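You operate a simulated robot arm through the tools that you are given. There is no shell and no other tool. Be economical: measure what you need, move in short steps, check, and stop when the job is done.

Carry out the task below with a simulated two-armed robot. There is one attempt and no reset: what you move stays moved.

JOB
On the wash worktop top, fold the polishing cloth in half.

The check looks at the end state, three seconds after you hand in, the way a careful person would. Anything else that was tipped, shoved, dropped, spilled or broken makes it a failure. Flat cloth is picked up by pressing the open fingertips on it (5 to 10 N) and closing them slowly along it; thin cloth reads only 2 to 8 mm in the jaws.

ROBOT AND FRAMES
Two 7-joint arms with two-finger parallel grippers on one trunk, on a base that drives. Base frame: it is fixed to the floor where the robot stands at the start and does not move with it; the origin is under the middle of the robot, x ahead of it, y to its left, z up. Readings come in m, degrees, newtons and seconds.
The left shoulder is at the start at [0.07, 0.134, 1.151], the right one opposite. Places, roughly: wash worktop top [0.5, -0.6, 0.8]. Payload 1.57 kg a hand.
Tool frame (each hand has its own): the origin (TCP) lies between the finger pads and is the grasp point; the fingertips stand 0.03 m ahead of it; z points along the fingers, y is the line along which they close. The gripper opens to 0.08 m. The fingers are 0.017 m wide and 0.012 m thick; the gripper's body (0.04 by 0.082 m) begins 0.08 m behind the TCP.
Orientation is that of the tool frame in the base frame, as a unit quaternion [x, y, z, w]. With the fingers straight down and closing along the base's y, the tool's x points along the base's -x, its y along +y and its z along -z.

CONTROLS
- The arms move only by the tool jog_arm. It takes "left_rows", "right_rows" or both (then of equal length, played together; a hand with none holds still); each is a list of rows, each a list of 3 entries, a list of its own where there are three numbers: the turn, a rotation vector about the base's x, y, z in degrees, then the shift along the base's x, y, z in m, then the opening, from 0 (shut) to 1 (fully open). In form: [[[rx, ry, rz], [dx, dy, dz], jaw], ...]. A call has 1 to 10 rows; each row shifts and turns the commanded pose from where the row before left it. Rows are played at 5 a second. More than 0.05 m and 8.6 degrees between two rows, or a gripper value outside its range, and nothing of the call is played. A pose out of reach is approached as far as the arm can. The call stops where the force on the tool passes 40 N (or 10 N more than at its start, if that is more) or the arm is blocked; 0.2 s more then pass. Each finger travels about 0.153 m/s and halts on what it meets, pressing with about 39 N; the grip force reading is that of the motor and also rises with nothing between the fingers. The clock runs only during rows and for 0.2 s after the last one: add rows that do not move to give the fingers time. It gives the time, the measured TCP pose, the force on the tool (base axes), the opening and the grip force at its end, in the units of the frame above (readings bear some noise).
- Cameras (640 x 400 px; columns grow to the right, rows downward): "scene" is now at [0.1296, 0.0182, 1.3635]; the picture's right is [0.21, -0.98, 0.00], its down [-0.71, -0.16, -0.68] and it looks along [0.67, 0.15, -0.73] (base axes); focal length 275 px, centre (320, 200). "left" rides on the left gripper at [0.072, 0.007, -0.122] in its tool frame; the picture's right is [-0.09, 1.00, 0.00], its down [-0.84, -0.08, -0.54] and it looks along [-0.54, -0.05, 0.84] (tool axes); focal length 238 px, centre (320, 200). "right" rides on the right gripper at [0.072, -0.007, -0.122] in its tool frame; the picture's right is [0.09, 1.00, 0.00], its down [-0.84, 0.08, -0.54] and it looks along [-0.54, 0.05, 0.84] (tool axes); focal length 238 px, centre (320, 200). There is no depth. A picture from a camera that has moved, and an enlarged one, comes with that camera's place and axes in the base frame and with its lens.
- grab_frame(camera): a new picture of that camera. It takes no simulated time.
- move_column(by): slides the trunk up (or, below 0, down) by that many m; the arms and the scene camera ride with it, the base frame stays. It gives what a move gives, with no picture.
- drive_base(legs): drives the robot by 1 to 6 legs, each [ahead, left, turn to the left] in m, m and degrees, along the robot's own axes; the way and the turn of a leg run together, so that a leg with both is an arc; at most 1.5 m and 180 degrees a leg. The arms and the cameras ride along, it lands a little off, and it stops where it bumps. It gives what a move gives.
- head_to(pan, tilt): turns the head with the scene camera to pan (to the left, within 86 degrees either way) and tilt (down, from -29 to 69), counted from straight ahead of the robot. It gives what a move gives.
- enlarge(camera, box): a new picture of the part [left, top, right, bottom] of that camera's present view, enlarged. It takes no simulated time.
- hand_in(): hands the job in; it is judged then, once.

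Go step by step. Nothing tells you exact positions but the pictures and the camera data: compare them with the known pose of the tool, close in by small moves and look again before you grip or let go. The budget is 120 turns and 92 pictures, counting those below and the enlarged ones. Unless the task says otherwise, let go and move clear before handing in, and close with one line.

The tools are called after "Emit:" by a JSON object that holds its "fn" and its "kwargs". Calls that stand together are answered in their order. jog_arm: Moves the arms, as the interface text tells. Its arguments: {"type":"object","properties":{"left_rows":{"type":"array","items":{"type":"array"}},"right_rows":{"type":"array","items":{"type":"array"}}},"required":[]} The other tools are called the same way: move_column (by) slides the trunk up or down; drive_base (legs) drives the base; head_to (pan, tilt) turns the head that bears the scene camera; grab_frame (camera) takes a picture; enlarge (camera, box) takes an enlarged picture of a part of a camera's view; hand_in () hands the job in.

At the start:

```text
t: 0.0
left_tcp_pos: [0.4925, 0.1719, 1.0763]
left_tcp_rot: [0.0, 1.0, 0.0, 0.0]
left_contact_force: [0.0, 0.3, 0.1]
left_grip_width: 0.08
left_finger_force: 0.1
right_tcp_pos: [0.4274, -0.1425, 1.0096]
right_tcp_rot: [0.001, 1.0, -0.001, 0.0]
right_contact_force: [-0.3, -0.2, -0.5]
right_grip_width: 0.0801
right_finger_force: 0.0
trunk travel left (down, up): [-0.725, 0.215]
robot x, y, heading: [-0.0016, 0.0008, 0.2]
head pan, tilt: [12.4, 46.9]
```

scene: 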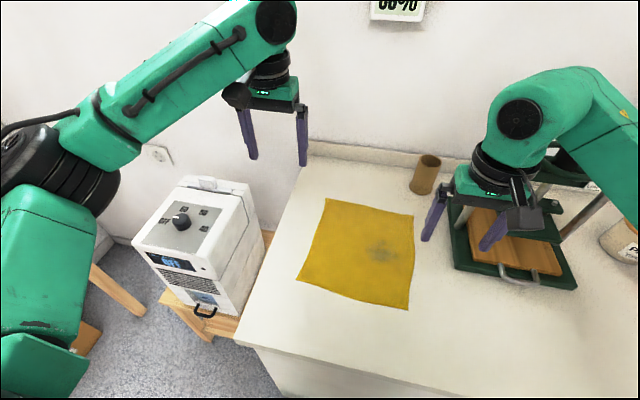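
right: 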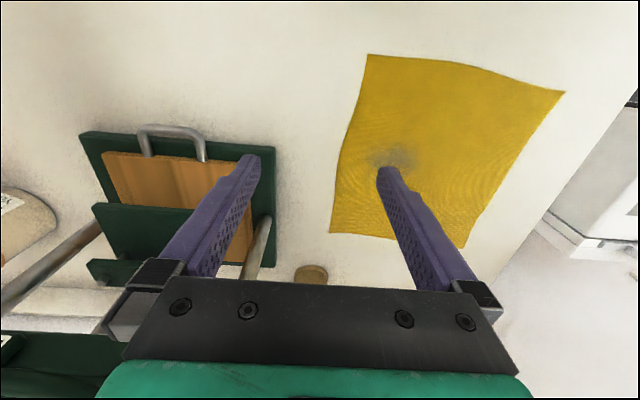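
left: 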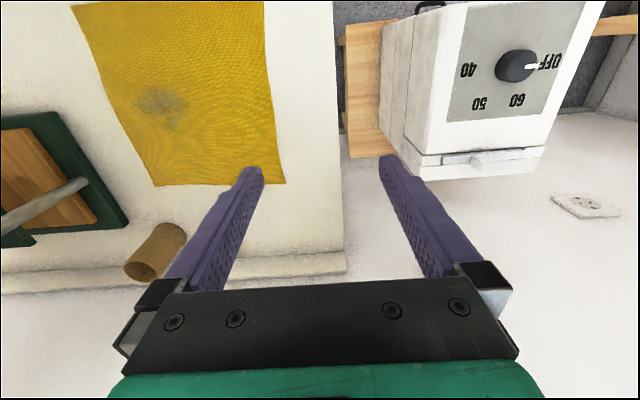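

I see the ochre cloth, about 0.25 m square, at x 0.39–0.655 and y −0.115 to 0.125. The press is to its right and a cup sits beyond its far right corner. I plan to carry the near edge over to the far edge with both hands, and first I'll check how much room there is at the worktop front.

Emit:
{"fn": "head_to", "kwargs": {"pan": 0, "tilt": 66}}

Emit:
{"fn": "grab_frame", "kwargs": {"camera": "scene"}}

```text
t: 0.8
left_tcp_pos: [0.4924, 0.1741, 1.0764]
left_tcp_rot: [0.0, 1.0, 0.0, 0.0]
left_contact_force: [0.9, 0.1, 0.1]
left_grip_width: 0.08
left_finger_force: 0.0
right_tcp_pos: [0.4252, -0.142, 1.0095]
right_tcp_rot: [0.0, 1.0, 0.0, 0.0]
right_contact_force: [-0.1, -0.3, -0.2]
right_grip_width: 0.0801
right_finger_force: 0.1
trunk travel left (down, up): [-0.725, 0.215]
robot x, y, heading: [0.0019, -0.0031, -0.1]
head pan, tilt: [0.0, 66.0]
```

```text
88 pictures are left
camera scene: at [0.1113, 0.0012, 1.3402], right [0.0, -1.0, 0.0], down [-0.91, 0.0, -0.41], along [0.41, 0.0, -0.91], focal length 275 px, centre (320, 200)
```

scene: 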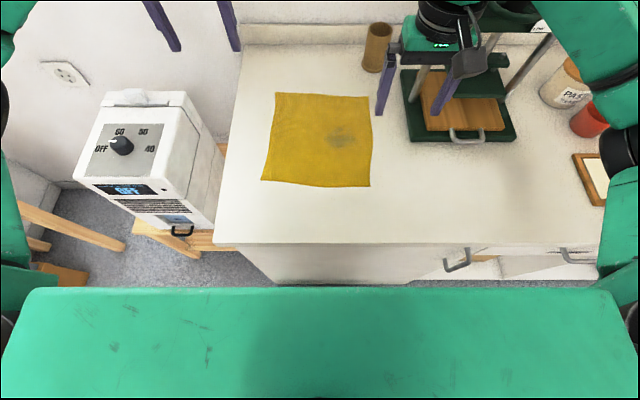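

The worktop edge is at x≈0.26, and I don't know how much clearance the base has. So before gripping I'll test whether the hands reach the far edge, staying above the cloth.

Emit:
{"fn": "jog_arm", "kwargs": {"left_rows": [[[0, 0, 0], [0.03, -0.0138, -0.025], 0.3], [[0, 0, 0], [0.03, -0.0138, -0.025], 0.3], [[0, 0, 0], [0.03, -0.0138, -0.025], 0.3], [[0, 0, 0], [0.03, -0.0138, -0.025], 0.3], [[0, 0, 0], [0.03, -0.0138, -0.025], 0.3], [[0, 0, 0], [0, 0, 0], 0.3]], "right_rows": [[[0, 0, 0], [0.0, 0.026, 0], 0.3], [[0, 0, 0], [0.04, 0.026, -0.01], 0.3], [[0, 0, 0], [0.045, 0, -0.02], 0.3], [[0, 0, 0], [0.05, 0, -0.02], 0.3], [[0, 0, 0], [0.05, 0, -0.01], 0.3], [[0, 0, 0], [0.02, 0, 0], 0.3]]}}

Emit:
{"fn": "grab_frame", "kwargs": {"camera": "scene"}}

```text
refused: row 4 steps farther than a row can; nothing moved
```

```text
87 pictures are left
camera scene: at [0.1113, 0.0012, 1.3402], right [0.0, -1.0, 0.0], down [-0.91, 0.0, -0.41], along [0.41, 0.0, -0.91], focal length 275 px, centre (320, 200)
```

scene: 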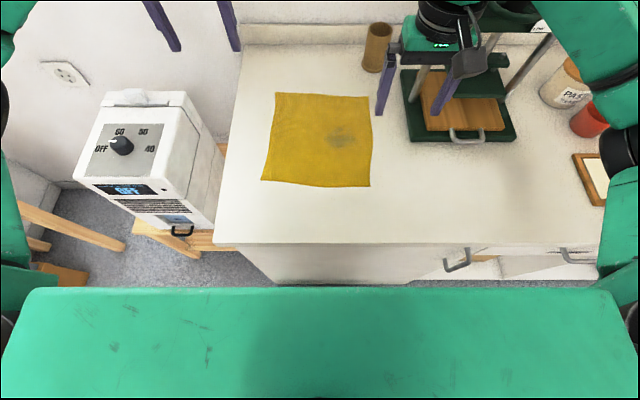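

That call was refused because one row's step was too long, so I'll repeat it with shorter steps.

Emit:
{"fn": "jog_arm", "kwargs": {"left_rows": [[[0, 0, 0], [0.025, -0.0115, -0.021], 0.3], [[0, 0, 0], [0.025, -0.0115, -0.021], 0.3], [[0, 0, 0], [0.025, -0.0115, -0.021], 0.3], [[0, 0, 0], [0.025, -0.0115, -0.021], 0.3], [[0, 0, 0], [0.025, -0.0115, -0.021], 0.3], [[0, 0, 0], [0.025, -0.0115, -0.021], 0.3], [[0, 0, 0], [0, 0, 0], 0.3]], "right_rows": [[[0, 0, 0], [0.0, 0.026, 0], 0.3], [[0, 0, 0], [0.035, 0.026, -0.01], 0.3], [[0, 0, 0], [0.04, 0, -0.01], 0.3], [[0, 0, 0], [0.04, 0, -0.01], 0.3], [[0, 0, 0], [0.04, 0, -0.01], 0.3], [[0, 0, 0], [0.04, 0, -0.01], 0.3], [[0, 0, 0], [0.01, 0, -0.01], 0.3]]}}

Emit:
{"fn": "grab_frame", "kwargs": {"camera": "scene"}}

```text
t: 2.4
left_tcp_pos: [0.6117, 0.123, 0.9579]
left_tcp_rot: [0.0, 1.0, 0.0, 0.0]
left_contact_force: [-0.6, -1.0, -0.7]
left_grip_width: 0.0242
left_finger_force: 0.2
left hand out of reach, approached as far as the arm can: row 5, 6
right_tcp_pos: [0.5965, -0.0904, 0.9627]
right_tcp_rot: [-0.001, 1.0, -0.001, 0.001]
right_contact_force: [0.1, 0.5, -0.1]
right_grip_width: 0.0241
right_finger_force: 0.1
right hand out of reach, approached as far as the arm can: row 6, 7
trunk travel left (down, up): [-0.725, 0.215]
robot x, y, heading: [0.002, 0.0006, 0.1]
head pan, tilt: [0.0, 66.0]
```

```text
86 pictures are left
camera scene: at [0.1114, 0.0007, 1.3401], right [0.0, -1.0, 0.0], down [-0.91, 0.0, -0.41], along [0.41, 0.0, -0.91], focal length 275 px, centre (320, 200)
```

scene: 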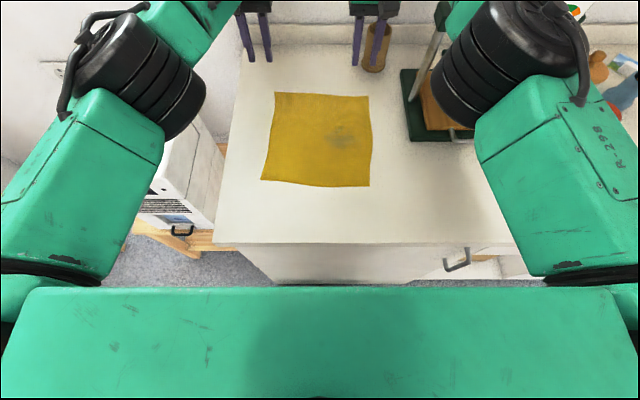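

Pointing straight down, the hands stop at about x=0.60–0.61, so I'll tilt the fingers forward when I get to the far edge. Now I'll bring both hands back over the near edge.

Emit:
{"fn": "jog_arm", "kwargs": {"left_rows": [[[0, 0, 0], [-0.04, 0, 0], 0.3], [[0, 0, 0], [-0.04, 0, 0], 0.3], [[0, 0, 0], [-0.04, 0, -0.02], 0.3], [[0, 0, 0], [-0.04, 0, -0.02], 0.3], [[0, 0, 0], [-0.04, 0, -0.02], 0.3], [[0, 0, 0], [0, 0, 0], 0.3]], "right_rows": [[[0, 0, 0], [-0.04, 0, 0], 0.3], [[0, 0, 0], [-0.04, 0, 0], 0.3], [[0, 0, 0], [-0.04, 0, -0.01], 0.3], [[0, 0, 0], [-0.04, 0, -0.02], 0.3], [[0, 0, 0], [-0.04, 0, -0.02], 0.3], [[0, 0, 0], [0, 0, 0], 0.3]]}}

Emit:
{"fn": "grab_frame", "kwargs": {"camera": "scene"}}

```text
t: 3.8
left_tcp_pos: [0.4138, 0.1212, 0.8976]
left_tcp_rot: [-0.001, 1.0, 0.0, -0.001]
left_contact_force: [0.8, 0.0, 0.8]
left_grip_width: 0.0243
left_finger_force: 0.0
right_tcp_pos: [0.3975, -0.0901, 0.912]
right_tcp_rot: [0.001, 1.0, 0.0, -0.001]
right_contact_force: [-0.1, -0.7, 0.5]
right_grip_width: 0.0237
right_finger_force: 0.0
trunk travel left (down, up): [-0.725, 0.215]
robot x, y, heading: [-0.0014, 0.0003, 0.1]
head pan, tilt: [0.0, 66.0]
```

```text
85 pictures are left
camera scene: at [0.1128, 0.0009, 1.34], right [0.0, -1.0, 0.0], down [-0.91, 0.0, -0.41], along [0.41, 0.0, -0.91], focal length 275 px, centre (320, 200)
```

scene: 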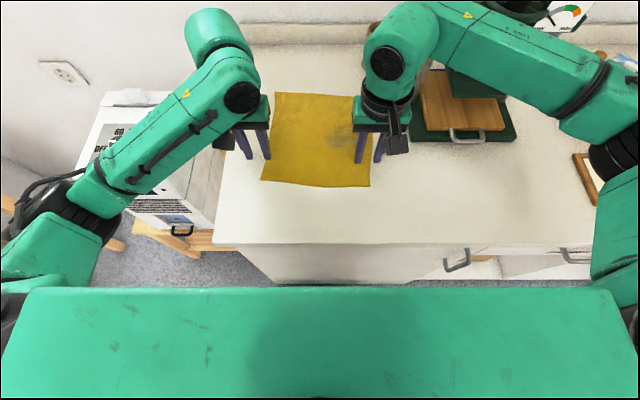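

Both hands are above the near corners. I'll shift them slightly inward, lower the tips to about 1 cm above the cloth and check with the wrist cameras.

Emit:
{"fn": "jog_arm", "kwargs": {"left_rows": [[[0, 0, 0], [0, -0.02, -0.02], 0.3], [[0, 0, 0], [0, 0, -0.02], 0.3], [[0, 0, 0], [0, 0, -0.015], 0.3], [[0, 0, 0], [0, 0, 0], 0.3]], "right_rows": [[[0, 0, 0], [0, 0.008, -0.025], 0.3], [[0, 0, 0], [0, 0, -0.025], 0.3], [[0, 0, 0], [0, 0, -0.02], 0.3], [[0, 0, 0], [0, 0, 0], 0.3]]}}

Emit:
{"fn": "grab_frame", "kwargs": {"camera": "left"}}

Emit:
{"fn": "grab_frame", "kwargs": {"camera": "right"}}

Emit:
{"fn": "enlarge", "kwargs": {"camera": "scene", "box": [220, 80, 420, 205]}}

```text
t: 4.3
left_tcp_pos: [0.4154, 0.1018, 0.8814]
left_tcp_rot: [-0.001, 1.0, -0.004, 0.011]
left_contact_force: [-2.3, 0.3, 12.7]
left_grip_width: 0.0241
left_finger_force: 0.0
right_tcp_pos: [0.3951, -0.083, 0.8816]
right_tcp_rot: [-0.001, 1.0, 0.0, 0.0]
right_contact_force: [-0.5, -0.4, 2.3]
right_grip_width: 0.024
right_finger_force: 0.0
trunk travel left (down, up): [-0.725, 0.215]
robot x, y, heading: [-0.0001, 0.0011, 0.1]
head pan, tilt: [0.0, 66.0]
stopped in row 2 (left hand): the force on the tool passed its limit (the readings are from after the stop); the commanded pose is now the measured one
```

```text
84 pictures are left
camera left: at [0.3395, 0.1084, 1.0019], right [0.09, 1.0, -0.01], down [0.83, -0.07, 0.56], along [0.56, -0.06, -0.83], focal length 238 px, centre (320, 200)
```

left: 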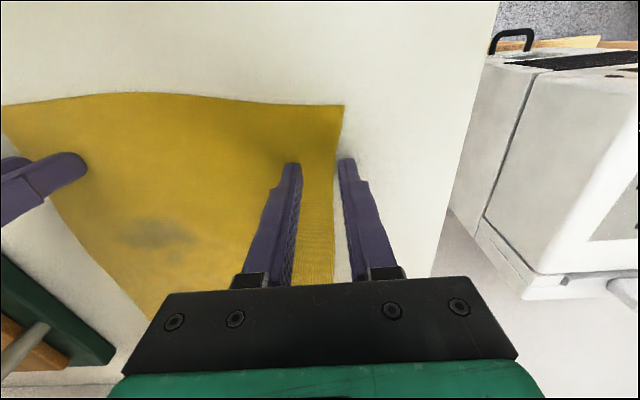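

```text
83 pictures are left
camera right: at [0.3227, -0.09, 1.0038], right [-0.09, 1.0, 0.0], down [0.84, 0.08, 0.54], along [0.54, 0.05, -0.84], focal length 238 px, centre (320, 200)
```

right: 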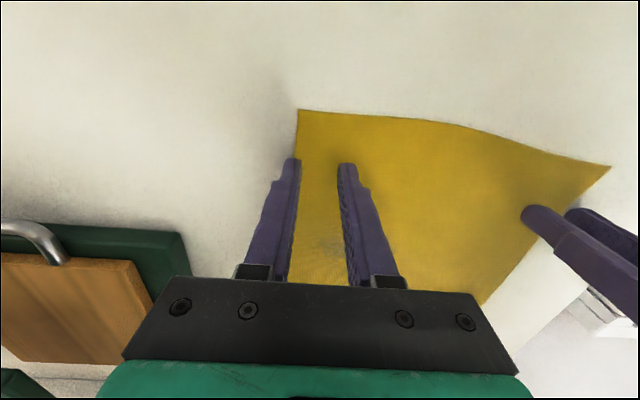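

```text
3.20 times, centred on (320, 142) of scene
camera zoom: at [0.109, 0.0007, 1.3405], right [0.0, -1.0, 0.0], down [-0.91, 0.0, -0.41], along [0.41, 0.0, -0.91], focal length 880 px, centre (320, 384)
```

zoom: 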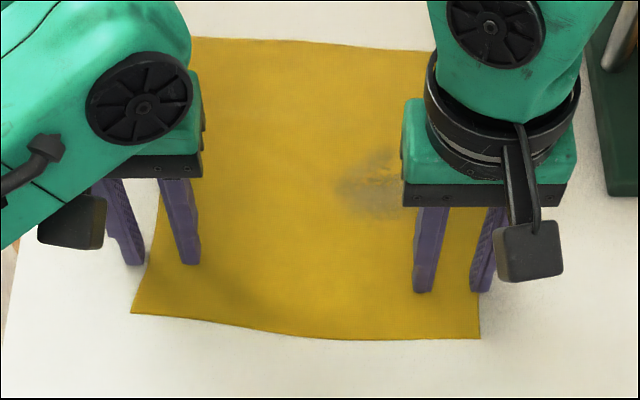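

Contact came at TCP z≈0.881, so the real surface is at about 0.85, and the cloth lies nearer than I thought: x 0.36–0.61, y −0.11 to 0.119. I'll lift slightly and move to the corrected pinch points near the two near corners.

Emit:
{"fn": "jog_arm", "kwargs": {"left_rows": [[[0, 1.2, 0], [0, 0, 0.025], 0.3], [[0, 0, 0], [-0.031, -0.019, 0], 0.3], [[0, 0, 0], [0, 0, -0.012], 0.3], [[0, 0, 0], [0, 0, 0], 0.3]], "right_rows": [[[0, 0, 0], [0, 0, 0.025], 0.3], [[0, 0, 0], [-0.024, 0.011, 0], 0.3], [[0, 0, 0], [0, 0, -0.012], 0.3], [[0, 0, 0], [0, 0, 0], 0.3]]}}

Emit:
{"fn": "grab_frame", "kwargs": {"camera": "left"}}

Emit:
{"fn": "grab_frame", "kwargs": {"camera": "right"}}

Emit:
{"fn": "enlarge", "kwargs": {"camera": "scene", "box": [220, 80, 420, 205]}}

```text
t: 5.3
left_tcp_pos: [0.3855, 0.082, 0.8923]
left_tcp_rot: [-0.001, 1.0, -0.003, -0.003]
left_contact_force: [-0.2, 0.2, -0.6]
left_grip_width: 0.0237
left_finger_force: 0.0
right_tcp_pos: [0.3717, -0.0723, 0.8934]
right_tcp_rot: [0.0, 1.0, 0.0, 0.001]
right_contact_force: [-0.2, -0.1, -0.1]
right_grip_width: 0.024
right_finger_force: 0.0
trunk travel left (down, up): [-0.725, 0.215]
robot x, y, heading: [0.0004, -0.0038, -0.0]
head pan, tilt: [0.0, 66.0]
```

```text
81 pictures are left
camera left: at [0.3121, 0.0898, 1.0145], right [0.09, 1.0, -0.01], down [0.84, -0.07, 0.54], along [0.54, -0.05, -0.84], focal length 238 px, centre (320, 200)
```

left: 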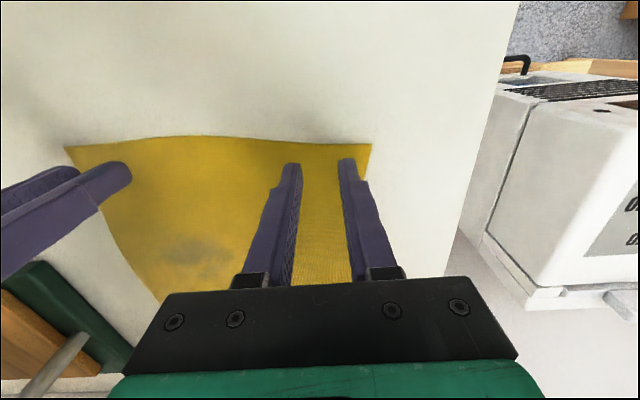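

```text
80 pictures are left
camera right: at [0.3002, -0.0788, 1.0164], right [-0.09, 1.0, 0.0], down [0.84, 0.08, 0.54], along [0.54, 0.05, -0.84], focal length 238 px, centre (320, 200)
```

right: 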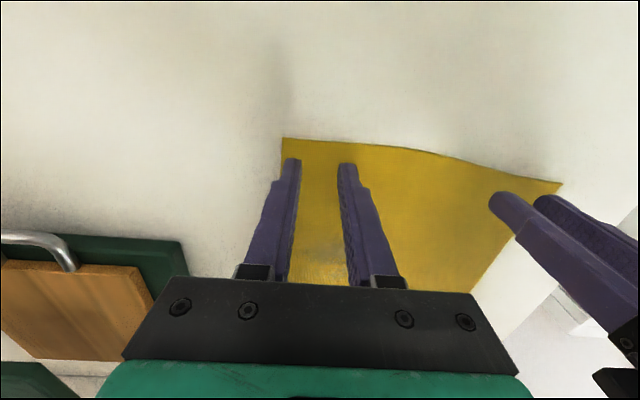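

```text
3.20 times, centred on (320, 142) of scene
camera zoom: at [0.1109, 0.0012, 1.3402], right [0.0, -1.0, 0.0], down [-0.91, 0.0, -0.41], along [0.41, 0.0, -0.91], focal length 880 px, centre (320, 384)
```

zoom: 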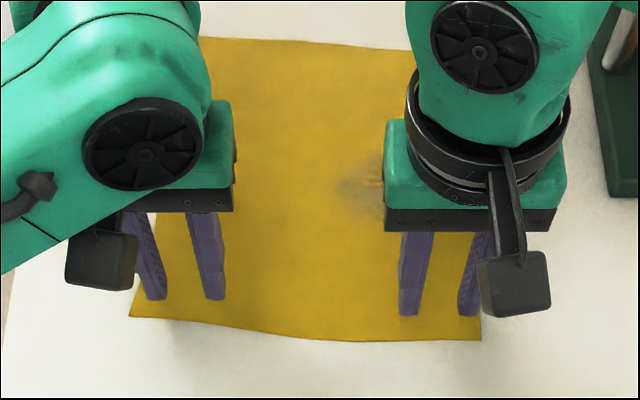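

Both pairs of tips are over the cloth, about 1 cm inside the near edge. I'll press down in small steps.

Emit:
{"fn": "jog_arm", "kwargs": {"left_rows": [[[0, 0, 0], [0, 0, -0.006], 0.3], [[0, 0, 0], [0, 0, -0.004], 0.3], [[0, 0, 0], [0, 0, 0], 0.3]], "right_rows": [[[0, 0, 0], [0, 0, -0.006], 0.3], [[0, 0, 0], [0, 0, -0.005], 0.3], [[0, 0, 0], [0, 0, 0], 0.3]]}}

```text
t: 6.1
left_tcp_pos: [0.3854, 0.0825, 0.8815]
left_tcp_rot: [-0.001, 1.0, -0.003, -0.002]
left_contact_force: [-0.3, 0.6, 0.1]
left_grip_width: 0.024
left_finger_force: 0.0
right_tcp_pos: [0.3726, -0.0718, 0.8827]
right_tcp_rot: [0.0, 1.0, 0.0, 0.0]
right_contact_force: [0.2, 0.3, 0.5]
right_grip_width: 0.0237
right_finger_force: 0.1
trunk travel left (down, up): [-0.725, 0.215]
robot x, y, heading: [0.0005, -0.0004, 0.1]
head pan, tilt: [0.0, 66.0]
```

Emit:
{"fn": "jog_arm", "kwargs": {"left_rows": [[[0, 0, 0], [0, 0, -0.001], 0.3], [[0, 0, 0], [0, 0, -0.001], 0.3], [[0, 0, 0], [0, 0, 0], 0.3]], "right_rows": [[[0, 0, 0], [0, 0, -0.002], 0.3], [[0, 0, 0], [0, 0, -0.001], 0.3], [[0, 0, 0], [0, 0, 0], 0.3]]}}

```text
t: 6.9
left_tcp_pos: [0.3852, 0.0833, 0.8807]
left_tcp_rot: [-0.001, 1.0, -0.003, -0.001]
left_contact_force: [2.2, -0.6, 10.5]
left_grip_width: 0.0237
left_finger_force: 0.1
right_tcp_pos: [0.3724, -0.0709, 0.8806]
right_tcp_rot: [0.0, 1.0, 0.0, 0.002]
right_contact_force: [3.8, 1.1, 15.2]
right_grip_width: 0.0237
right_finger_force: 0.1
trunk travel left (down, up): [-0.725, 0.215]
robot x, y, heading: [0.0027, -0.0006, -0.1]
head pan, tilt: [0.0, 66.0]
```

Contact is a bit firm at 10 N left and 15 N right, so I'll ease both up slightly and close slowly along the cloth.

Emit:
{"fn": "jog_arm", "kwargs": {"left_rows": [[[0, 0, 0], [0, 0, 0.0003], 0.3], [[0, 0, 0], [0, 0, 0], 0.26], [[0, 0, 0], [0, 0, 0], 0.22], [[0, 0, 0], [0, 0, 0], 0.18], [[0, 0, 0], [0, 0, 0], 0.14], [[0, 0, 0], [0, 0, 0], 0.1], [[0, 0, 0], [0, 0, 0], 0.06], [[0, 0, 0], [0, 0, 0], 0.03], [[0, 0, 0], [0, 0, 0], 0], [[0, 0, 0], [0, 0, 0], 0]], "right_rows": [[[0, 0, 0], [0, 0, 0.0009], 0.3], [[0, 0, 0], [0, 0, 0], 0.26], [[0, 0, 0], [0, 0, 0], 0.22], [[0, 0, 0], [0, 0, 0], 0.18], [[0, 0, 0], [0, 0, 0], 0.14], [[0, 0, 0], [0, 0, 0], 0.1], [[0, 0, 0], [0, 0, 0], 0.06], [[0, 0, 0], [0, 0, 0], 0.03], [[0, 0, 0], [0, 0, 0], 0], [[0, 0, 0], [0, 0, 0], 0]]}}

Emit:
{"fn": "grab_frame", "kwargs": {"camera": "left"}}

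Emit:
{"fn": "grab_frame", "kwargs": {"camera": "right"}}

```text
t: 9.1
left_tcp_pos: [0.3829, 0.0838, 0.8818]
left_tcp_rot: [-0.001, 1.0, -0.003, -0.001]
left_contact_force: [-0.8, 0.9, 10.6]
left_grip_width: 0.0001
left_finger_force: 21.5
right_tcp_pos: [0.3718, -0.071, 0.8816]
right_tcp_rot: [0.0, 1.0, -0.001, 0.001]
right_contact_force: [-0.8, 0.1, 8.9]
right_grip_width: 0.0017
right_finger_force: 23.8
trunk travel left (down, up): [-0.725, 0.215]
robot x, y, heading: [-0.0021, 0.0011, 0.0]
head pan, tilt: [0.0, 66.0]
```

```text
78 pictures are left
camera left: at [0.3106, 0.0901, 1.0038], right [0.09, 1.0, -0.01], down [0.84, -0.07, 0.54], along [0.54, -0.05, -0.84], focal length 238 px, centre (320, 200)
```

left: 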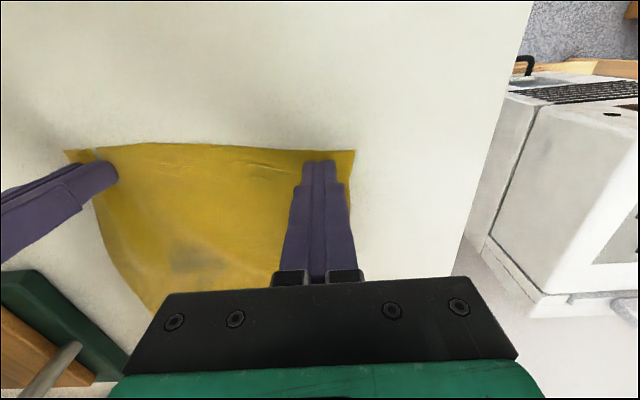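

```text
77 pictures are left
camera right: at [0.2983, -0.0789, 1.0037], right [-0.09, 1.0, 0.0], down [0.84, 0.08, 0.54], along [0.54, 0.05, -0.84], focal length 238 px, centre (320, 200)
```

right: 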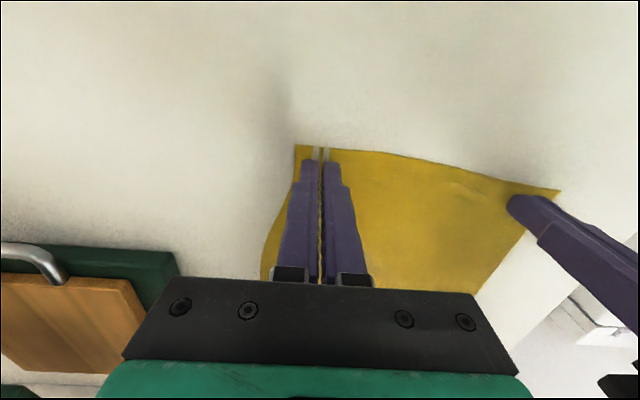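

The right hand holds a small ridge (1.7 mm), but the left closed on nothing. I'll raise and reopen the left, press again slightly further in from the corner and retry.

Emit:
{"fn": "jog_arm", "kwargs": {"left_rows": [[[0, 0, 0], [0, 0, 0.01], 0], [[0, 0, 0], [0, -0.006, 0], 0.4], [[0, 0, 0], [0, 0, 0], 0.4], [[0, 0, 0], [0, 0, -0.008], 0.4], [[0, 0, 0], [0, 0, -0.002], 0.4], [[0, 0, 0], [0, 0, -0.001], 0.4], [[0, 0, 0], [0, 0, 0], 0.4]]}}

Emit:
{"fn": "grab_frame", "kwargs": {"camera": "left"}}

```text
t: 10.7
left_tcp_pos: [0.3836, 0.0764, 0.8819]
left_tcp_rot: [-0.001, 1.0, -0.003, 0.0]
left_contact_force: [-0.4, -0.1, 19.5]
left_grip_width: 0.0321
left_finger_force: 0.3
right_tcp_pos: [0.3695, -0.0711, 0.8807]
right_tcp_rot: [0.0, 1.0, 0.001, 0.001]
right_contact_force: [1.1, 0.1, 5.2]
right_grip_width: 0.0017
right_finger_force: 23.3
trunk travel left (down, up): [-0.725, 0.215]
robot x, y, heading: [0.0047, -0.0022, -0.1]
head pan, tilt: [0.0, 66.0]
```

```text
76 pictures are left
camera left: at [0.3102, 0.0838, 1.0037], right [0.09, 1.0, -0.01], down [0.84, -0.07, 0.54], along [0.54, -0.06, -0.84], focal length 238 px, centre (320, 200)
```

left: 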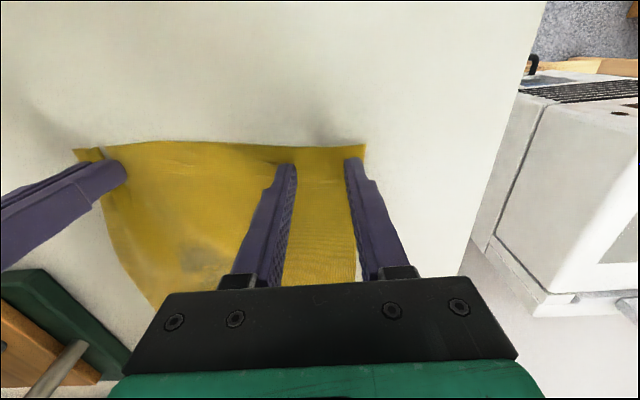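

The left outer finger sits right on the side edge and the force is high. I'll shift another 8 mm inward with a lighter press.

Emit:
{"fn": "jog_arm", "kwargs": {"left_rows": [[[0, 0, 0], [0, 0, 0.006], 0.4], [[0, 0, 0], [0, -0.009, 0], 0.4], [[0, 0, 0], [0, 0, -0.005], 0.4], [[0, 0, 0], [0, 0, -0.0015], 0.4], [[0, 0, 0], [0, 0, 0], 0.4]]}}

```text
t: 11.9
left_tcp_pos: [0.3833, 0.0678, 0.8814]
left_tcp_rot: [0.0, 1.0, -0.004, 0.001]
left_contact_force: [-0.7, 1.3, 22.5]
left_grip_width: 0.0324
left_finger_force: 0.1
right_tcp_pos: [0.3706, -0.0725, 0.8818]
right_tcp_rot: [0.001, 1.0, 0.0, 0.001]
right_contact_force: [1.1, 0.6, 3.8]
right_grip_width: 0.002
right_finger_force: 23.6
trunk travel left (down, up): [-0.725, 0.215]
robot x, y, heading: [0.0002, -0.0046, -0.3]
head pan, tilt: [0.0, 66.0]
```

Emit:
{"fn": "jog_arm", "kwargs": {"left_rows": [[[0, 0, 0], [0, 0, 0.0014], 0.4], [[0, 0, 0], [0, 0, 0], 0.36], [[0, 0, 0], [0, 0, 0], 0.32], [[0, 0, 0], [0, 0, 0], 0.28], [[0, 0, 0], [0, 0, 0], 0.24], [[0, 0, 0], [0, 0, 0], 0.2], [[0, 0, 0], [0, 0, 0], 0.16], [[0, 0, 0], [0, 0, 0], 0.12]]}}

Emit:
{"fn": "grab_frame", "kwargs": {"camera": "left"}}

```text
t: 13.7
left_tcp_pos: [0.3831, 0.0683, 0.8811]
left_tcp_rot: [-0.001, 1.0, -0.004, -0.003]
left_contact_force: [-0.3, -1.2, 8.3]
left_grip_width: 0.008
left_finger_force: 0.1
right_tcp_pos: [0.3705, -0.0728, 0.8806]
right_tcp_rot: [0.0, 1.0, -0.001, 0.001]
right_contact_force: [-2.6, 0.6, 8.0]
right_grip_width: 0.0021
right_finger_force: 23.2
trunk travel left (down, up): [-0.725, 0.215]
robot x, y, heading: [0.0018, -0.0023, -0.0]
head pan, tilt: [0.0, 66.0]
```

```text
75 pictures are left
camera left: at [0.3103, 0.0746, 1.0039], right [0.09, 1.0, -0.01], down [0.84, -0.07, 0.54], along [0.54, -0.05, -0.84], focal length 238 px, centre (320, 200)
```

left: 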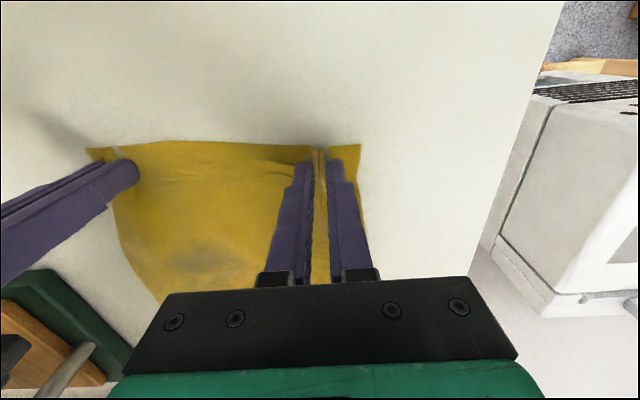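

A ridge is now standing between the left fingers, so I'll finish closing.

Emit:
{"fn": "jog_arm", "kwargs": {"left_rows": [[[0, 0, 0], [0, 0, 0], 0.08], [[0, 0, 0], [0, 0, 0], 0.04], [[0, 0, 0], [0, 0, 0], 0], [[0, 0, 0], [0, 0, 0], 0], [[0, 0, 0], [0, 0, 0], 0]]}}

Emit:
{"fn": "grab_frame", "kwargs": {"camera": "left"}}

```text
t: 14.9
left_tcp_pos: [0.3829, 0.0687, 0.8815]
left_tcp_rot: [-0.001, 1.0, -0.004, -0.002]
left_contact_force: [0.1, -2.0, 8.0]
left_grip_width: 0.002
left_finger_force: 23.7
right_tcp_pos: [0.3715, -0.072, 0.8819]
right_tcp_rot: [0.0, 1.0, 0.0, 0.001]
right_contact_force: [-0.5, 1.1, 7.9]
right_grip_width: 0.0018
right_finger_force: 23.0
trunk travel left (down, up): [-0.725, 0.215]
robot x, y, heading: [0.0033, 0.0, -0.1]
head pan, tilt: [0.0, 66.0]
```

```text
74 pictures are left
camera left: at [0.3105, 0.0749, 1.0039], right [0.09, 1.0, -0.01], down [0.84, -0.07, 0.54], along [0.54, -0.05, -0.84], focal length 238 px, centre (320, 200)
```

left: 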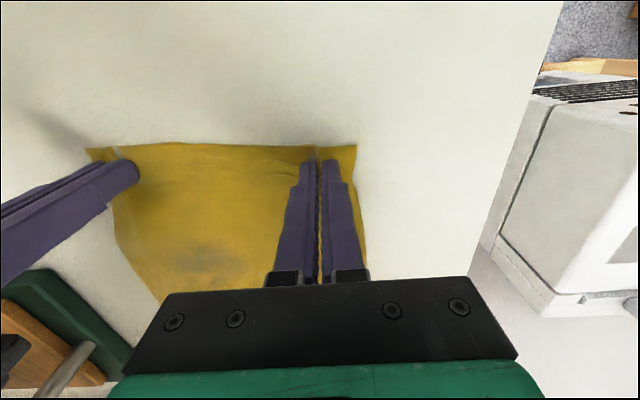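

Both hands now hold about 2 mm of cloth. I'll lift straight up 3 cm and check that the grips hold.

Emit:
{"fn": "jog_arm", "kwargs": {"left_rows": [[[0, 0, 0], [0, 0, 0.01], 0], [[0, 0, 0], [0.003, 0, 0.01], 0], [[0, 0, 0], [0.005, 0, 0.01], 0], [[0, 0, 0], [0, 0, 0], 0]], "right_rows": [[[0, 0, 0], [0, 0, 0.01], 0], [[0, 0, 0], [0.003, 0, 0.01], 0], [[0, 0, 0], [0.005, 0, 0.01], 0], [[0, 0, 0], [0, 0, 0], 0]]}}

Emit:
{"fn": "enlarge", "kwargs": {"camera": "scene", "box": [220, 80, 420, 205]}}

Emit:
{"fn": "grab_frame", "kwargs": {"camera": "left"}}

Emit:
{"fn": "grab_frame", "kwargs": {"camera": "right"}}

```text
t: 15.9
left_tcp_pos: [0.3919, 0.0683, 0.9113]
left_tcp_rot: [0.0, 1.0, -0.004, -0.003]
left_contact_force: [0.4, -2.1, -0.2]
left_grip_width: 0.0018
left_finger_force: 23.8
right_tcp_pos: [0.3794, -0.0719, 0.9107]
right_tcp_rot: [0.0, 1.0, 0.001, -0.001]
right_contact_force: [-0.2, 2.3, 0.1]
right_grip_width: 0.0018
right_finger_force: 23.8
trunk travel left (down, up): [-0.725, 0.215]
robot x, y, heading: [0.001, -0.0021, -0.2]
head pan, tilt: [0.0, 66.0]
```

```text
3.20 times, centred on (320, 142) of scene
camera zoom: at [0.111, 0.0011, 1.3402], right [0.0, -1.0, 0.0], down [-0.91, 0.0, -0.41], along [0.41, 0.0, -0.91], focal length 880 px, centre (320, 384)
```

zoom: 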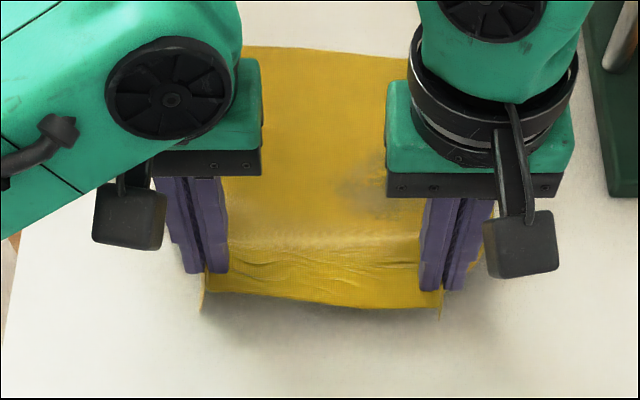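

```text
72 pictures are left
camera left: at [0.3198, 0.0751, 1.0334], right [0.09, 1.0, -0.01], down [0.84, -0.07, 0.54], along [0.54, -0.05, -0.84], focal length 238 px, centre (320, 200)
```

left: 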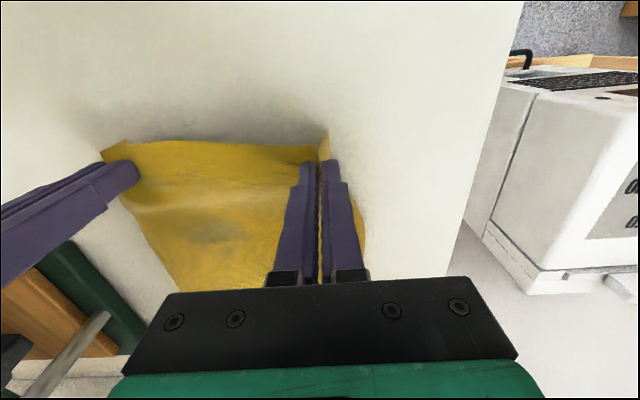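

```text
71 pictures are left
camera right: at [0.3084, -0.0788, 1.0328], right [-0.09, 1.0, 0.0], down [0.84, 0.08, 0.54], along [0.54, 0.05, -0.84], focal length 238 px, centre (320, 200)
```

right: 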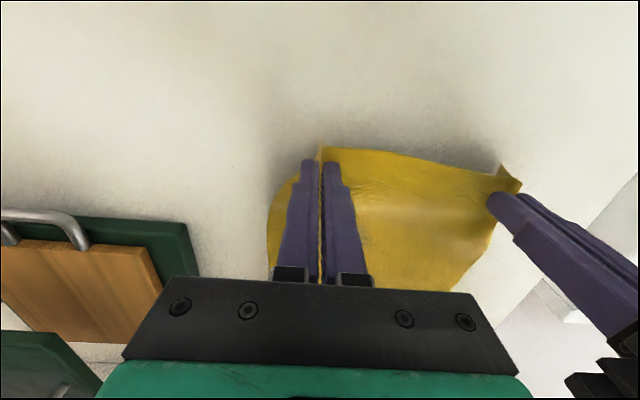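

The near edge is lifted and both grips hold. I'll carry it in a low arc toward the far edge, tilting the fingers forward a little for reach.

Emit:
{"fn": "jog_arm", "kwargs": {"left_rows": [[[0, 0, 0], [0.014, 0, 0.017], 0], [[0, 0, 0], [0.014, 0, 0.017], 0], [[0, 0, 0], [0.02, 0, 0.01], 0], [[0, 0, 0], [0.02, 0, 0.01], 0], [[0, -3, 0], [0.02, 0, 0.004], 0], [[0, -3, 0], [0.02, 0, 0.003], 0], [[0, -3, 0], [0.02, 0, -0.003], 0], [[0, -3, 0], [0.02, 0, -0.004], 0], [[0, -3, 0], [0.015, 0, -0.01], 0], [[0, 0, 0], [0.015, 0, -0.01], 0]], "right_rows": [[[0, 0, 0], [0.014, 0, 0.017], 0], [[0, 0, 0], [0.014, 0, 0.017], 0], [[0, 0, 0], [0.02, 0, 0.01], 0], [[0, 0, 0], [0.02, 0, 0.01], 0], [[0, -3, 0], [0.02, 0, 0.004], 0], [[0, -3, 0], [0.02, 0, 0.003], 0], [[0, -3, 0], [0.02, 0, -0.003], 0], [[0, -3, 0], [0.02, 0, -0.004], 0], [[0, -3, 0], [0.015, 0, -0.01], 0], [[0, 0, 0], [0.015, 0, -0.01], 0]]}}

Emit:
{"fn": "grab_frame", "kwargs": {"camera": "scene"}}

Emit:
{"fn": "grab_frame", "kwargs": {"camera": "left"}}

Emit:
{"fn": "grab_frame", "kwargs": {"camera": "right"}}

```text
t: 18.1
left_tcp_pos: [0.5722, 0.0678, 0.9439]
left_tcp_rot: [0.0, 0.992, -0.003, 0.128]
left_contact_force: [-0.2, -2.4, 0.1]
left_grip_width: 0.0022
left_finger_force: 23.1
right_tcp_pos: [0.5597, -0.0725, 0.9437]
right_tcp_rot: [0.0, 0.992, 0.001, 0.13]
right_contact_force: [0.1, 2.2, -0.1]
right_grip_width: 0.0018
right_finger_force: 23.4
trunk travel left (down, up): [-0.725, 0.215]
robot x, y, heading: [-0.0011, -0.0004, 0.1]
head pan, tilt: [0.0, 66.0]
```

```text
70 pictures are left
camera scene: at [0.1129, 0.001, 1.34], right [0.0, -1.0, 0.0], down [-0.91, 0.0, -0.41], along [0.41, 0.0, -0.91], focal length 275 px, centre (320, 200)
```

scene: 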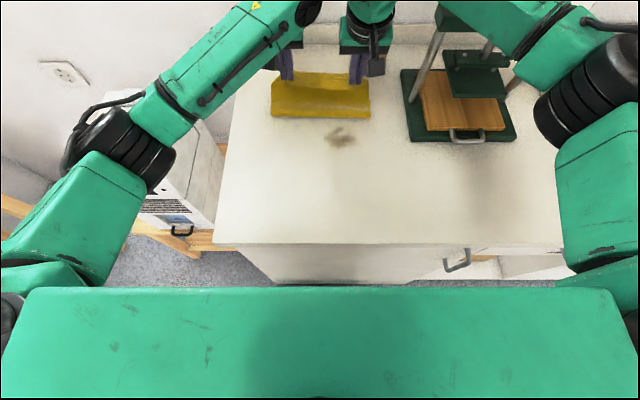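

```text
69 pictures are left
camera left: at [0.471, 0.075, 1.0434], right [0.09, 1.0, 0.02], down [0.67, -0.07, 0.74], along [0.73, -0.05, -0.68], focal length 238 px, centre (320, 200)
```

left: 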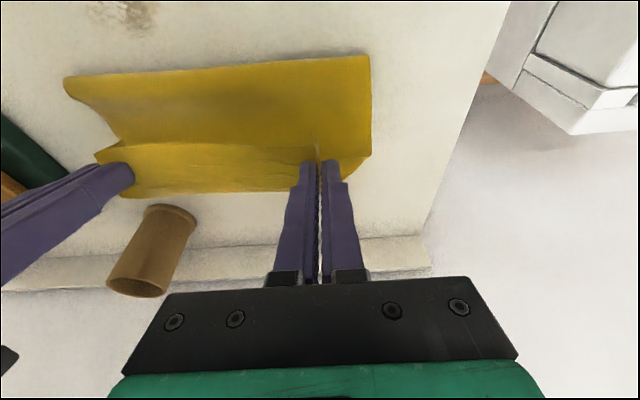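

```text
68 pictures are left
camera right: at [0.4588, -0.0797, 1.0432], right [-0.09, 1.0, -0.02], down [0.67, 0.08, 0.74], along [0.74, 0.05, -0.67], focal length 238 px, centre (320, 200)
```

right: 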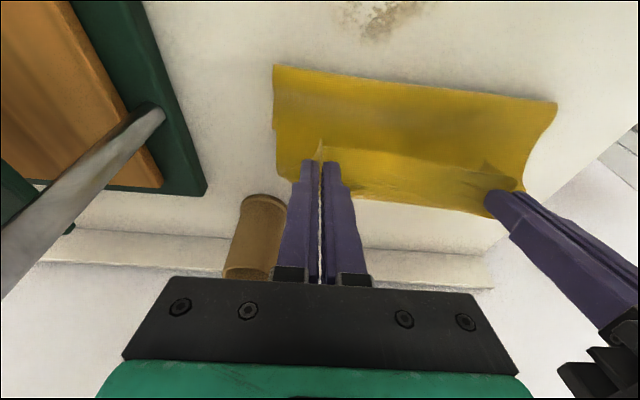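

The edge is now over the far half, but the cloth may have slid forward a little. I'll zoom in before lowering.

Emit:
{"fn": "enlarge", "kwargs": {"camera": "scene", "box": [260, 50, 390, 131]}}

Emit:
{"fn": "enlarge", "kwargs": {"camera": "left", "box": [60, 40, 400, 252]}}

```text
4.92 times, centred on (325, 90) of scene
camera zoom: at [0.1129, 0.001, 1.34], right [0.0, -1.0, 0.0], down [-0.91, 0.0, -0.41], along [0.41, 0.0, -0.91], focal length 1354 px, centre (295, 739)
```

zoom: 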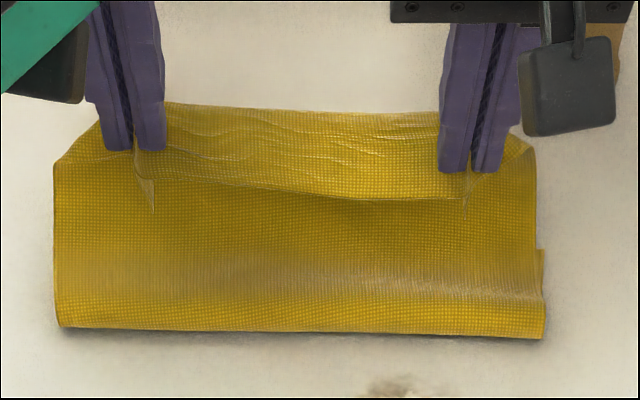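

```text
1.88 times, centred on (230, 146) of left
camera zoom: at [0.471, 0.075, 1.0434], right [0.09, 1.0, 0.02], down [0.67, -0.07, 0.74], along [0.73, -0.05, -0.68], focal length 449 px, centre (489, 302)
```

zoom: 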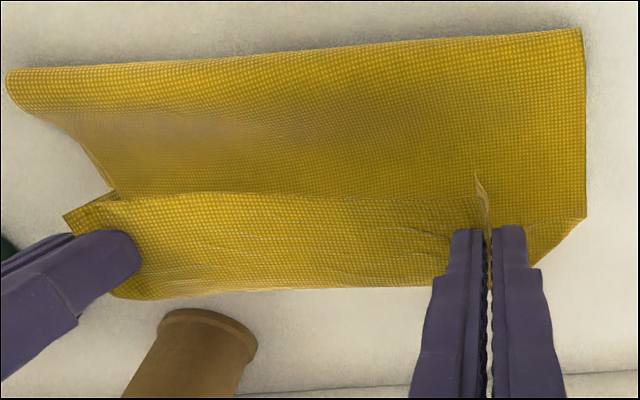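

The layering near the hem isn't clear yet, so I'll zoom in closer on both held corners.

Emit:
{"fn": "enlarge", "kwargs": {"camera": "scene", "box": [262, 64, 310, 94]}}

Emit:
{"fn": "enlarge", "kwargs": {"camera": "left", "box": [270, 110, 400, 200]}}

Emit:
{"fn": "enlarge", "kwargs": {"camera": "right", "box": [260, 60, 580, 260]}}

```text
13.33 times, centred on (286, 79) of scene
camera zoom: at [0.1129, 0.001, 1.34], right [0.0, -1.0, 0.0], down [-0.91, 0.0, -0.41], along [0.41, 0.0, -0.91], focal length 3666 px, centre (773, 1813)
```

zoom: 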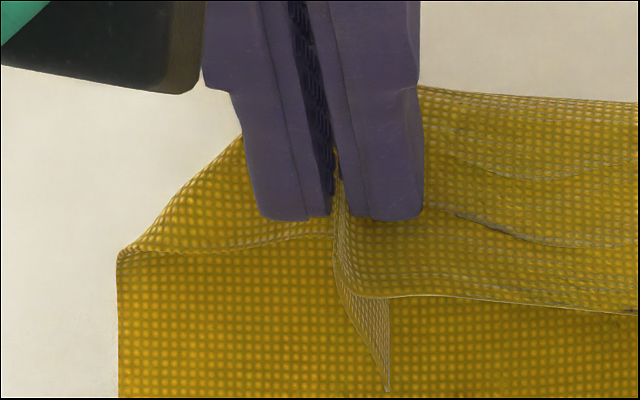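

```text
4.44 times, centred on (335, 155) of left
camera zoom: at [0.471, 0.075, 1.0434], right [0.09, 1.0, 0.02], down [0.67, -0.07, 0.74], along [0.73, -0.05, -0.68], focal length 1059 px, centre (253, 400)
```

zoom: 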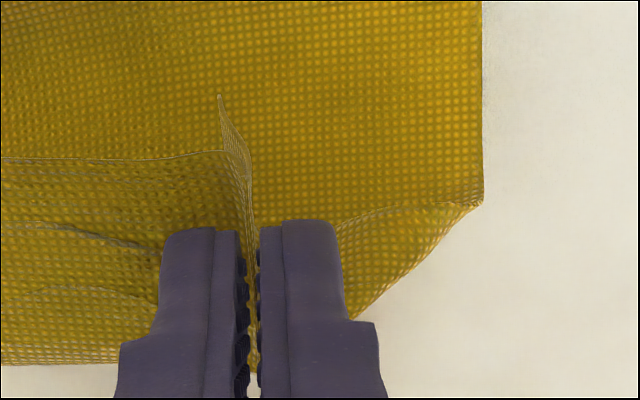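

```text
2.00 times, centred on (420, 160) of right
camera zoom: at [0.4588, -0.0797, 1.0432], right [-0.09, 1.0, -0.02], down [0.67, 0.08, 0.74], along [0.74, 0.05, -0.67], focal length 477 px, centre (120, 280)
```

zoom: 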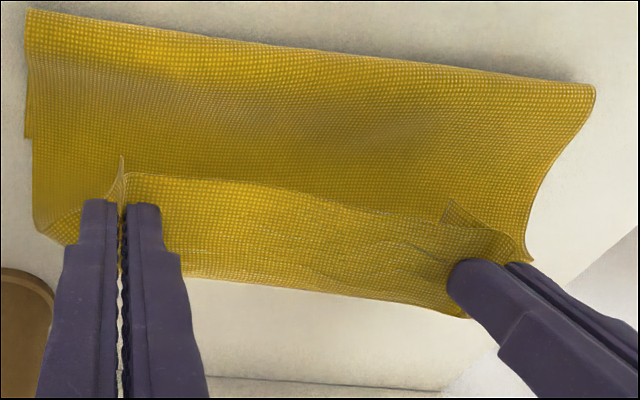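

The hem strip is curled back toward me, and the fold line sits too far forward, at x≈0.535 instead of 0.485. I'll back the hands up to let the fold drop back, then go forward again low.

Emit:
{"fn": "jog_arm", "kwargs": {"left_rows": [[[0, 3, 0], [-0.02, 0, 0.005], 0], [[0, 3, 0], [-0.025, 0, 0.005], 0], [[0, 3, 0], [-0.025, 0, 0], 0], [[0, 3, 0], [-0.025, 0, -0.005], 0], [[0, 3, 0], [-0.02, 0, -0.005], 0], [[0, 3, 0], [-0.01, 0, -0.01], 0], [[0, 0, 0], [0, 0, -0.01], 0], [[0, 0, 0], [0, 0, 0], 0]], "right_rows": [[[0, 3, 0], [-0.02, 0, 0.005], 0], [[0, 3, 0], [-0.025, 0, 0.005], 0], [[0, 3, 0], [-0.025, 0, 0], 0], [[0, 3, 0], [-0.025, 0, -0.005], 0], [[0, 3, 0], [-0.02, 0, -0.005], 0], [[0, 3, 0], [-0.01, 0, -0.01], 0], [[0, 0, 0], [0, 0, -0.01], 0], [[0, 0, 0], [0, 0, 0], 0]]}}

Emit:
{"fn": "enlarge", "kwargs": {"camera": "scene", "box": [240, 50, 400, 150]}}

Emit:
{"fn": "grab_frame", "kwargs": {"camera": "left"}}

```text
t: 19.9
left_tcp_pos: [0.445, 0.068, 0.9236]
left_tcp_rot: [-0.002, 1.0, -0.004, -0.028]
left_contact_force: [0.4, -1.7, -0.2]
left_grip_width: 0.0019
left_finger_force: 23.3
right_tcp_pos: [0.432, -0.0721, 0.9254]
right_tcp_rot: [-0.001, 1.0, 0.0, -0.026]
right_contact_force: [0.3, 1.0, 0.0]
right_grip_width: 0.0017
right_finger_force: 24.2
trunk travel left (down, up): [-0.725, 0.215]
robot x, y, heading: [0.0012, 0.0011, 0.3]
head pan, tilt: [0.0, 66.0]
```

```text
4.00 times, centred on (320, 100) of scene
camera zoom: at [0.111, 0.0012, 1.3402], right [0.0, -1.0, 0.0], down [-0.91, 0.0, -0.41], along [0.41, 0.0, -0.91], focal length 1100 px, centre (320, 600)
```

zoom: 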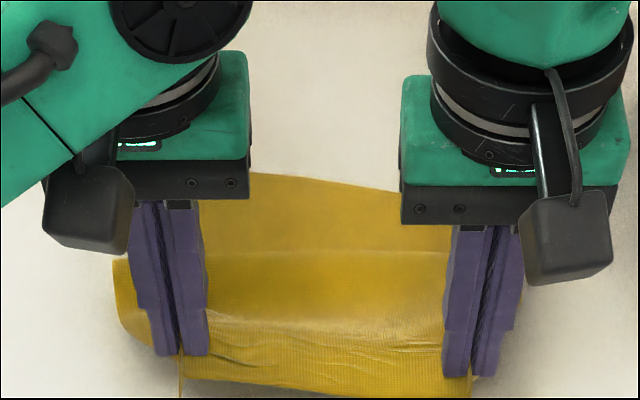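

```text
61 pictures are left
camera left: at [0.3794, 0.0749, 1.0501], right [0.09, 1.0, -0.01], down [0.87, -0.07, 0.49], along [0.49, -0.05, -0.87], focal length 238 px, centre (320, 200)
```

left: 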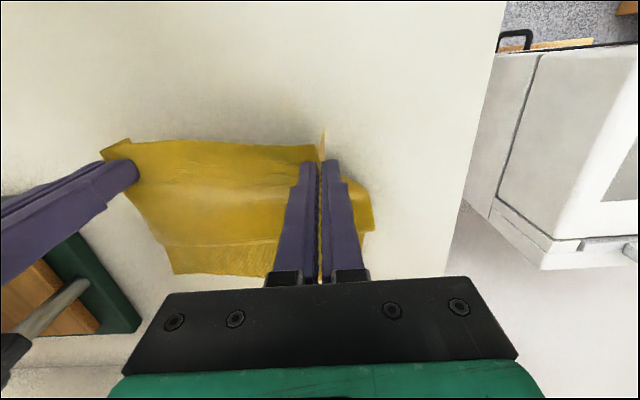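

The far edge hasn't moved (x≈0.605), so the sheet didn't slide; the flap just ran out of length because I kept it too high that far forward. I'll redo it: straight up over the fold line, then down and forward along a tighter path.

Emit:
{"fn": "jog_arm", "kwargs": {"left_rows": [[[0, 0, 0], [0.005, 0, 0.025], 0], [[0, 0, 0], [0.007, 0, 0.02], 0], [[0, 0, 0], [0.013, 0, 0.005], 0], [[0, 0, 0], [0.015, 0, 0], 0], [[0, 0, 0], [0.015, 0, -0.005], 0], [[0, 0, 0], [0.01, 0, -0.01], 0], [[0, 0, 0], [0, 0, 0], 0]], "right_rows": [[[0, 0, 0], [0.005, 0, 0.025], 0], [[0, 0, 0], [0.007, 0, 0.02], 0], [[0, 0, 0], [0.013, 0, 0.005], 0], [[0, 0, 0], [0.015, 0, 0], 0], [[0, 0, 0], [0.015, 0, -0.005], 0], [[0, 0, 0], [0.01, 0, -0.01], 0], [[0, 0, 0], [0, 0, 0], 0]]}}

Emit:
{"fn": "enlarge", "kwargs": {"camera": "scene", "box": [240, 50, 400, 150]}}

Emit:
{"fn": "grab_frame", "kwargs": {"camera": "left"}}

```text
t: 21.5
left_tcp_pos: [0.511, 0.0682, 0.9584]
left_tcp_rot: [-0.001, 1.0, -0.003, -0.029]
left_contact_force: [-0.6, -0.4, -0.1]
left_grip_width: 0.002
left_finger_force: 23.9
right_tcp_pos: [0.4987, -0.0718, 0.9589]
right_tcp_rot: [0.0, 1.0, 0.0, -0.027]
right_contact_force: [-0.6, 2.2, 0.5]
right_grip_width: 0.0017
right_finger_force: 23.4
trunk travel left (down, up): [-0.725, 0.215]
robot x, y, heading: [0.0012, -0.0001, 0.1]
head pan, tilt: [0.0, 66.0]
```

```text
4.00 times, centred on (320, 100) of scene
camera zoom: at [0.1107, 0.0013, 1.3402], right [0.0, -1.0, 0.0], down [-0.91, 0.0, -0.41], along [0.41, 0.0, -0.91], focal length 1100 px, centre (320, 600)
```

zoom: 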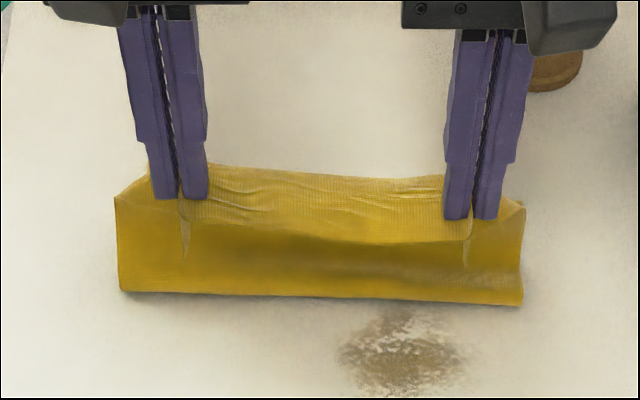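

```text
59 pictures are left
camera left: at [0.4447, 0.0745, 1.0856], right [0.09, 1.0, -0.01], down [0.87, -0.07, 0.49], along [0.49, -0.05, -0.87], focal length 238 px, centre (320, 200)
```

left: 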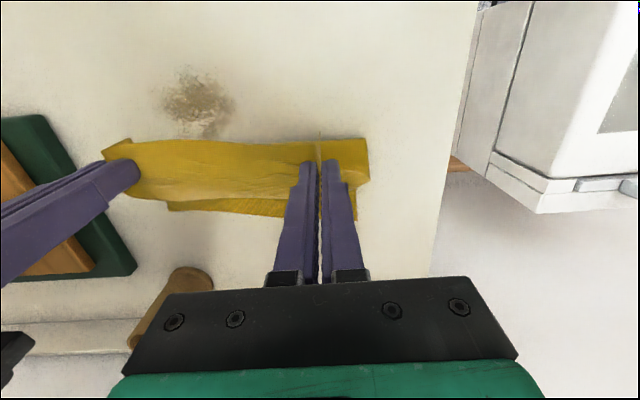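

The fold line is now at about x=0.517. I'll lower while easing back a little, so the front loop settles back toward 0.485.

Emit:
{"fn": "jog_arm", "kwargs": {"left_rows": [[[0, 0, 0], [-0.012, 0, -0.01], 0], [[0, 0, 0], [-0.012, 0, -0.012], 0], [[0, 0, 0], [-0.006, 0, -0.014], 0], [[0, 0, 0], [0, 0, -0.01], 0], [[0, 0, 0], [0, 0, 0], 0]], "right_rows": [[[0, 0, 0], [-0.012, 0, -0.01], 0], [[0, 0, 0], [-0.012, 0, -0.012], 0], [[0, 0, 0], [-0.006, 0, -0.014], 0], [[0, 0, 0], [0, 0, -0.01], 0], [[0, 0, 0], [0, 0, 0], 0]]}}

Emit:
{"fn": "enlarge", "kwargs": {"camera": "scene", "box": [240, 50, 400, 150]}}

Emit:
{"fn": "grab_frame", "kwargs": {"camera": "left"}}

```text
t: 22.7
left_tcp_pos: [0.4809, 0.0689, 0.9128]
left_tcp_rot: [-0.002, 1.0, -0.003, -0.029]
left_contact_force: [-0.1, -2.6, 0.5]
left_grip_width: 0.0018
left_finger_force: 23.1
right_tcp_pos: [0.4684, -0.0732, 0.913]
right_tcp_rot: [-0.001, 1.0, -0.001, -0.027]
right_contact_force: [0.5, 1.8, -0.2]
right_grip_width: 0.0015
right_finger_force: 23.8
trunk travel left (down, up): [-0.725, 0.215]
robot x, y, heading: [-0.0027, -0.0008, 0.1]
head pan, tilt: [0.0, 66.0]
```

```text
4.00 times, centred on (320, 100) of scene
camera zoom: at [0.111, 0.0012, 1.3402], right [0.0, -1.0, 0.0], down [-0.91, 0.0, -0.41], along [0.41, 0.0, -0.91], focal length 1100 px, centre (320, 600)
```

zoom: 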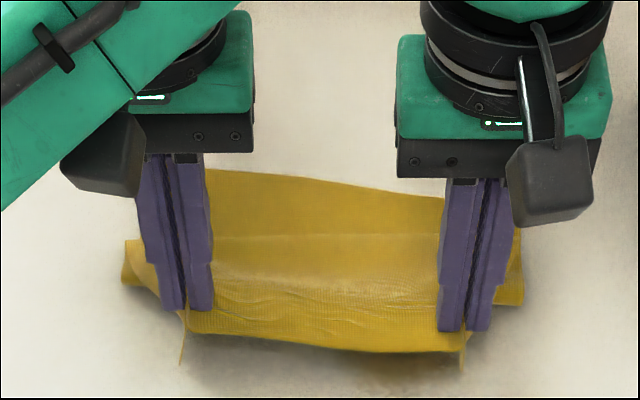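

```text
57 pictures are left
camera left: at [0.4151, 0.0749, 1.0396], right [0.09, 1.0, -0.01], down [0.87, -0.07, 0.49], along [0.49, -0.05, -0.87], focal length 238 px, centre (320, 200)
```

left: 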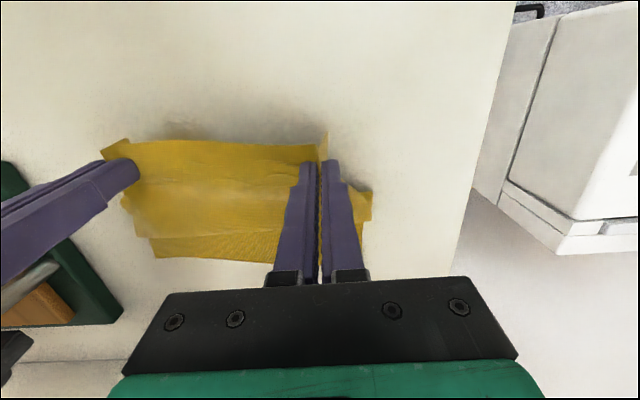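

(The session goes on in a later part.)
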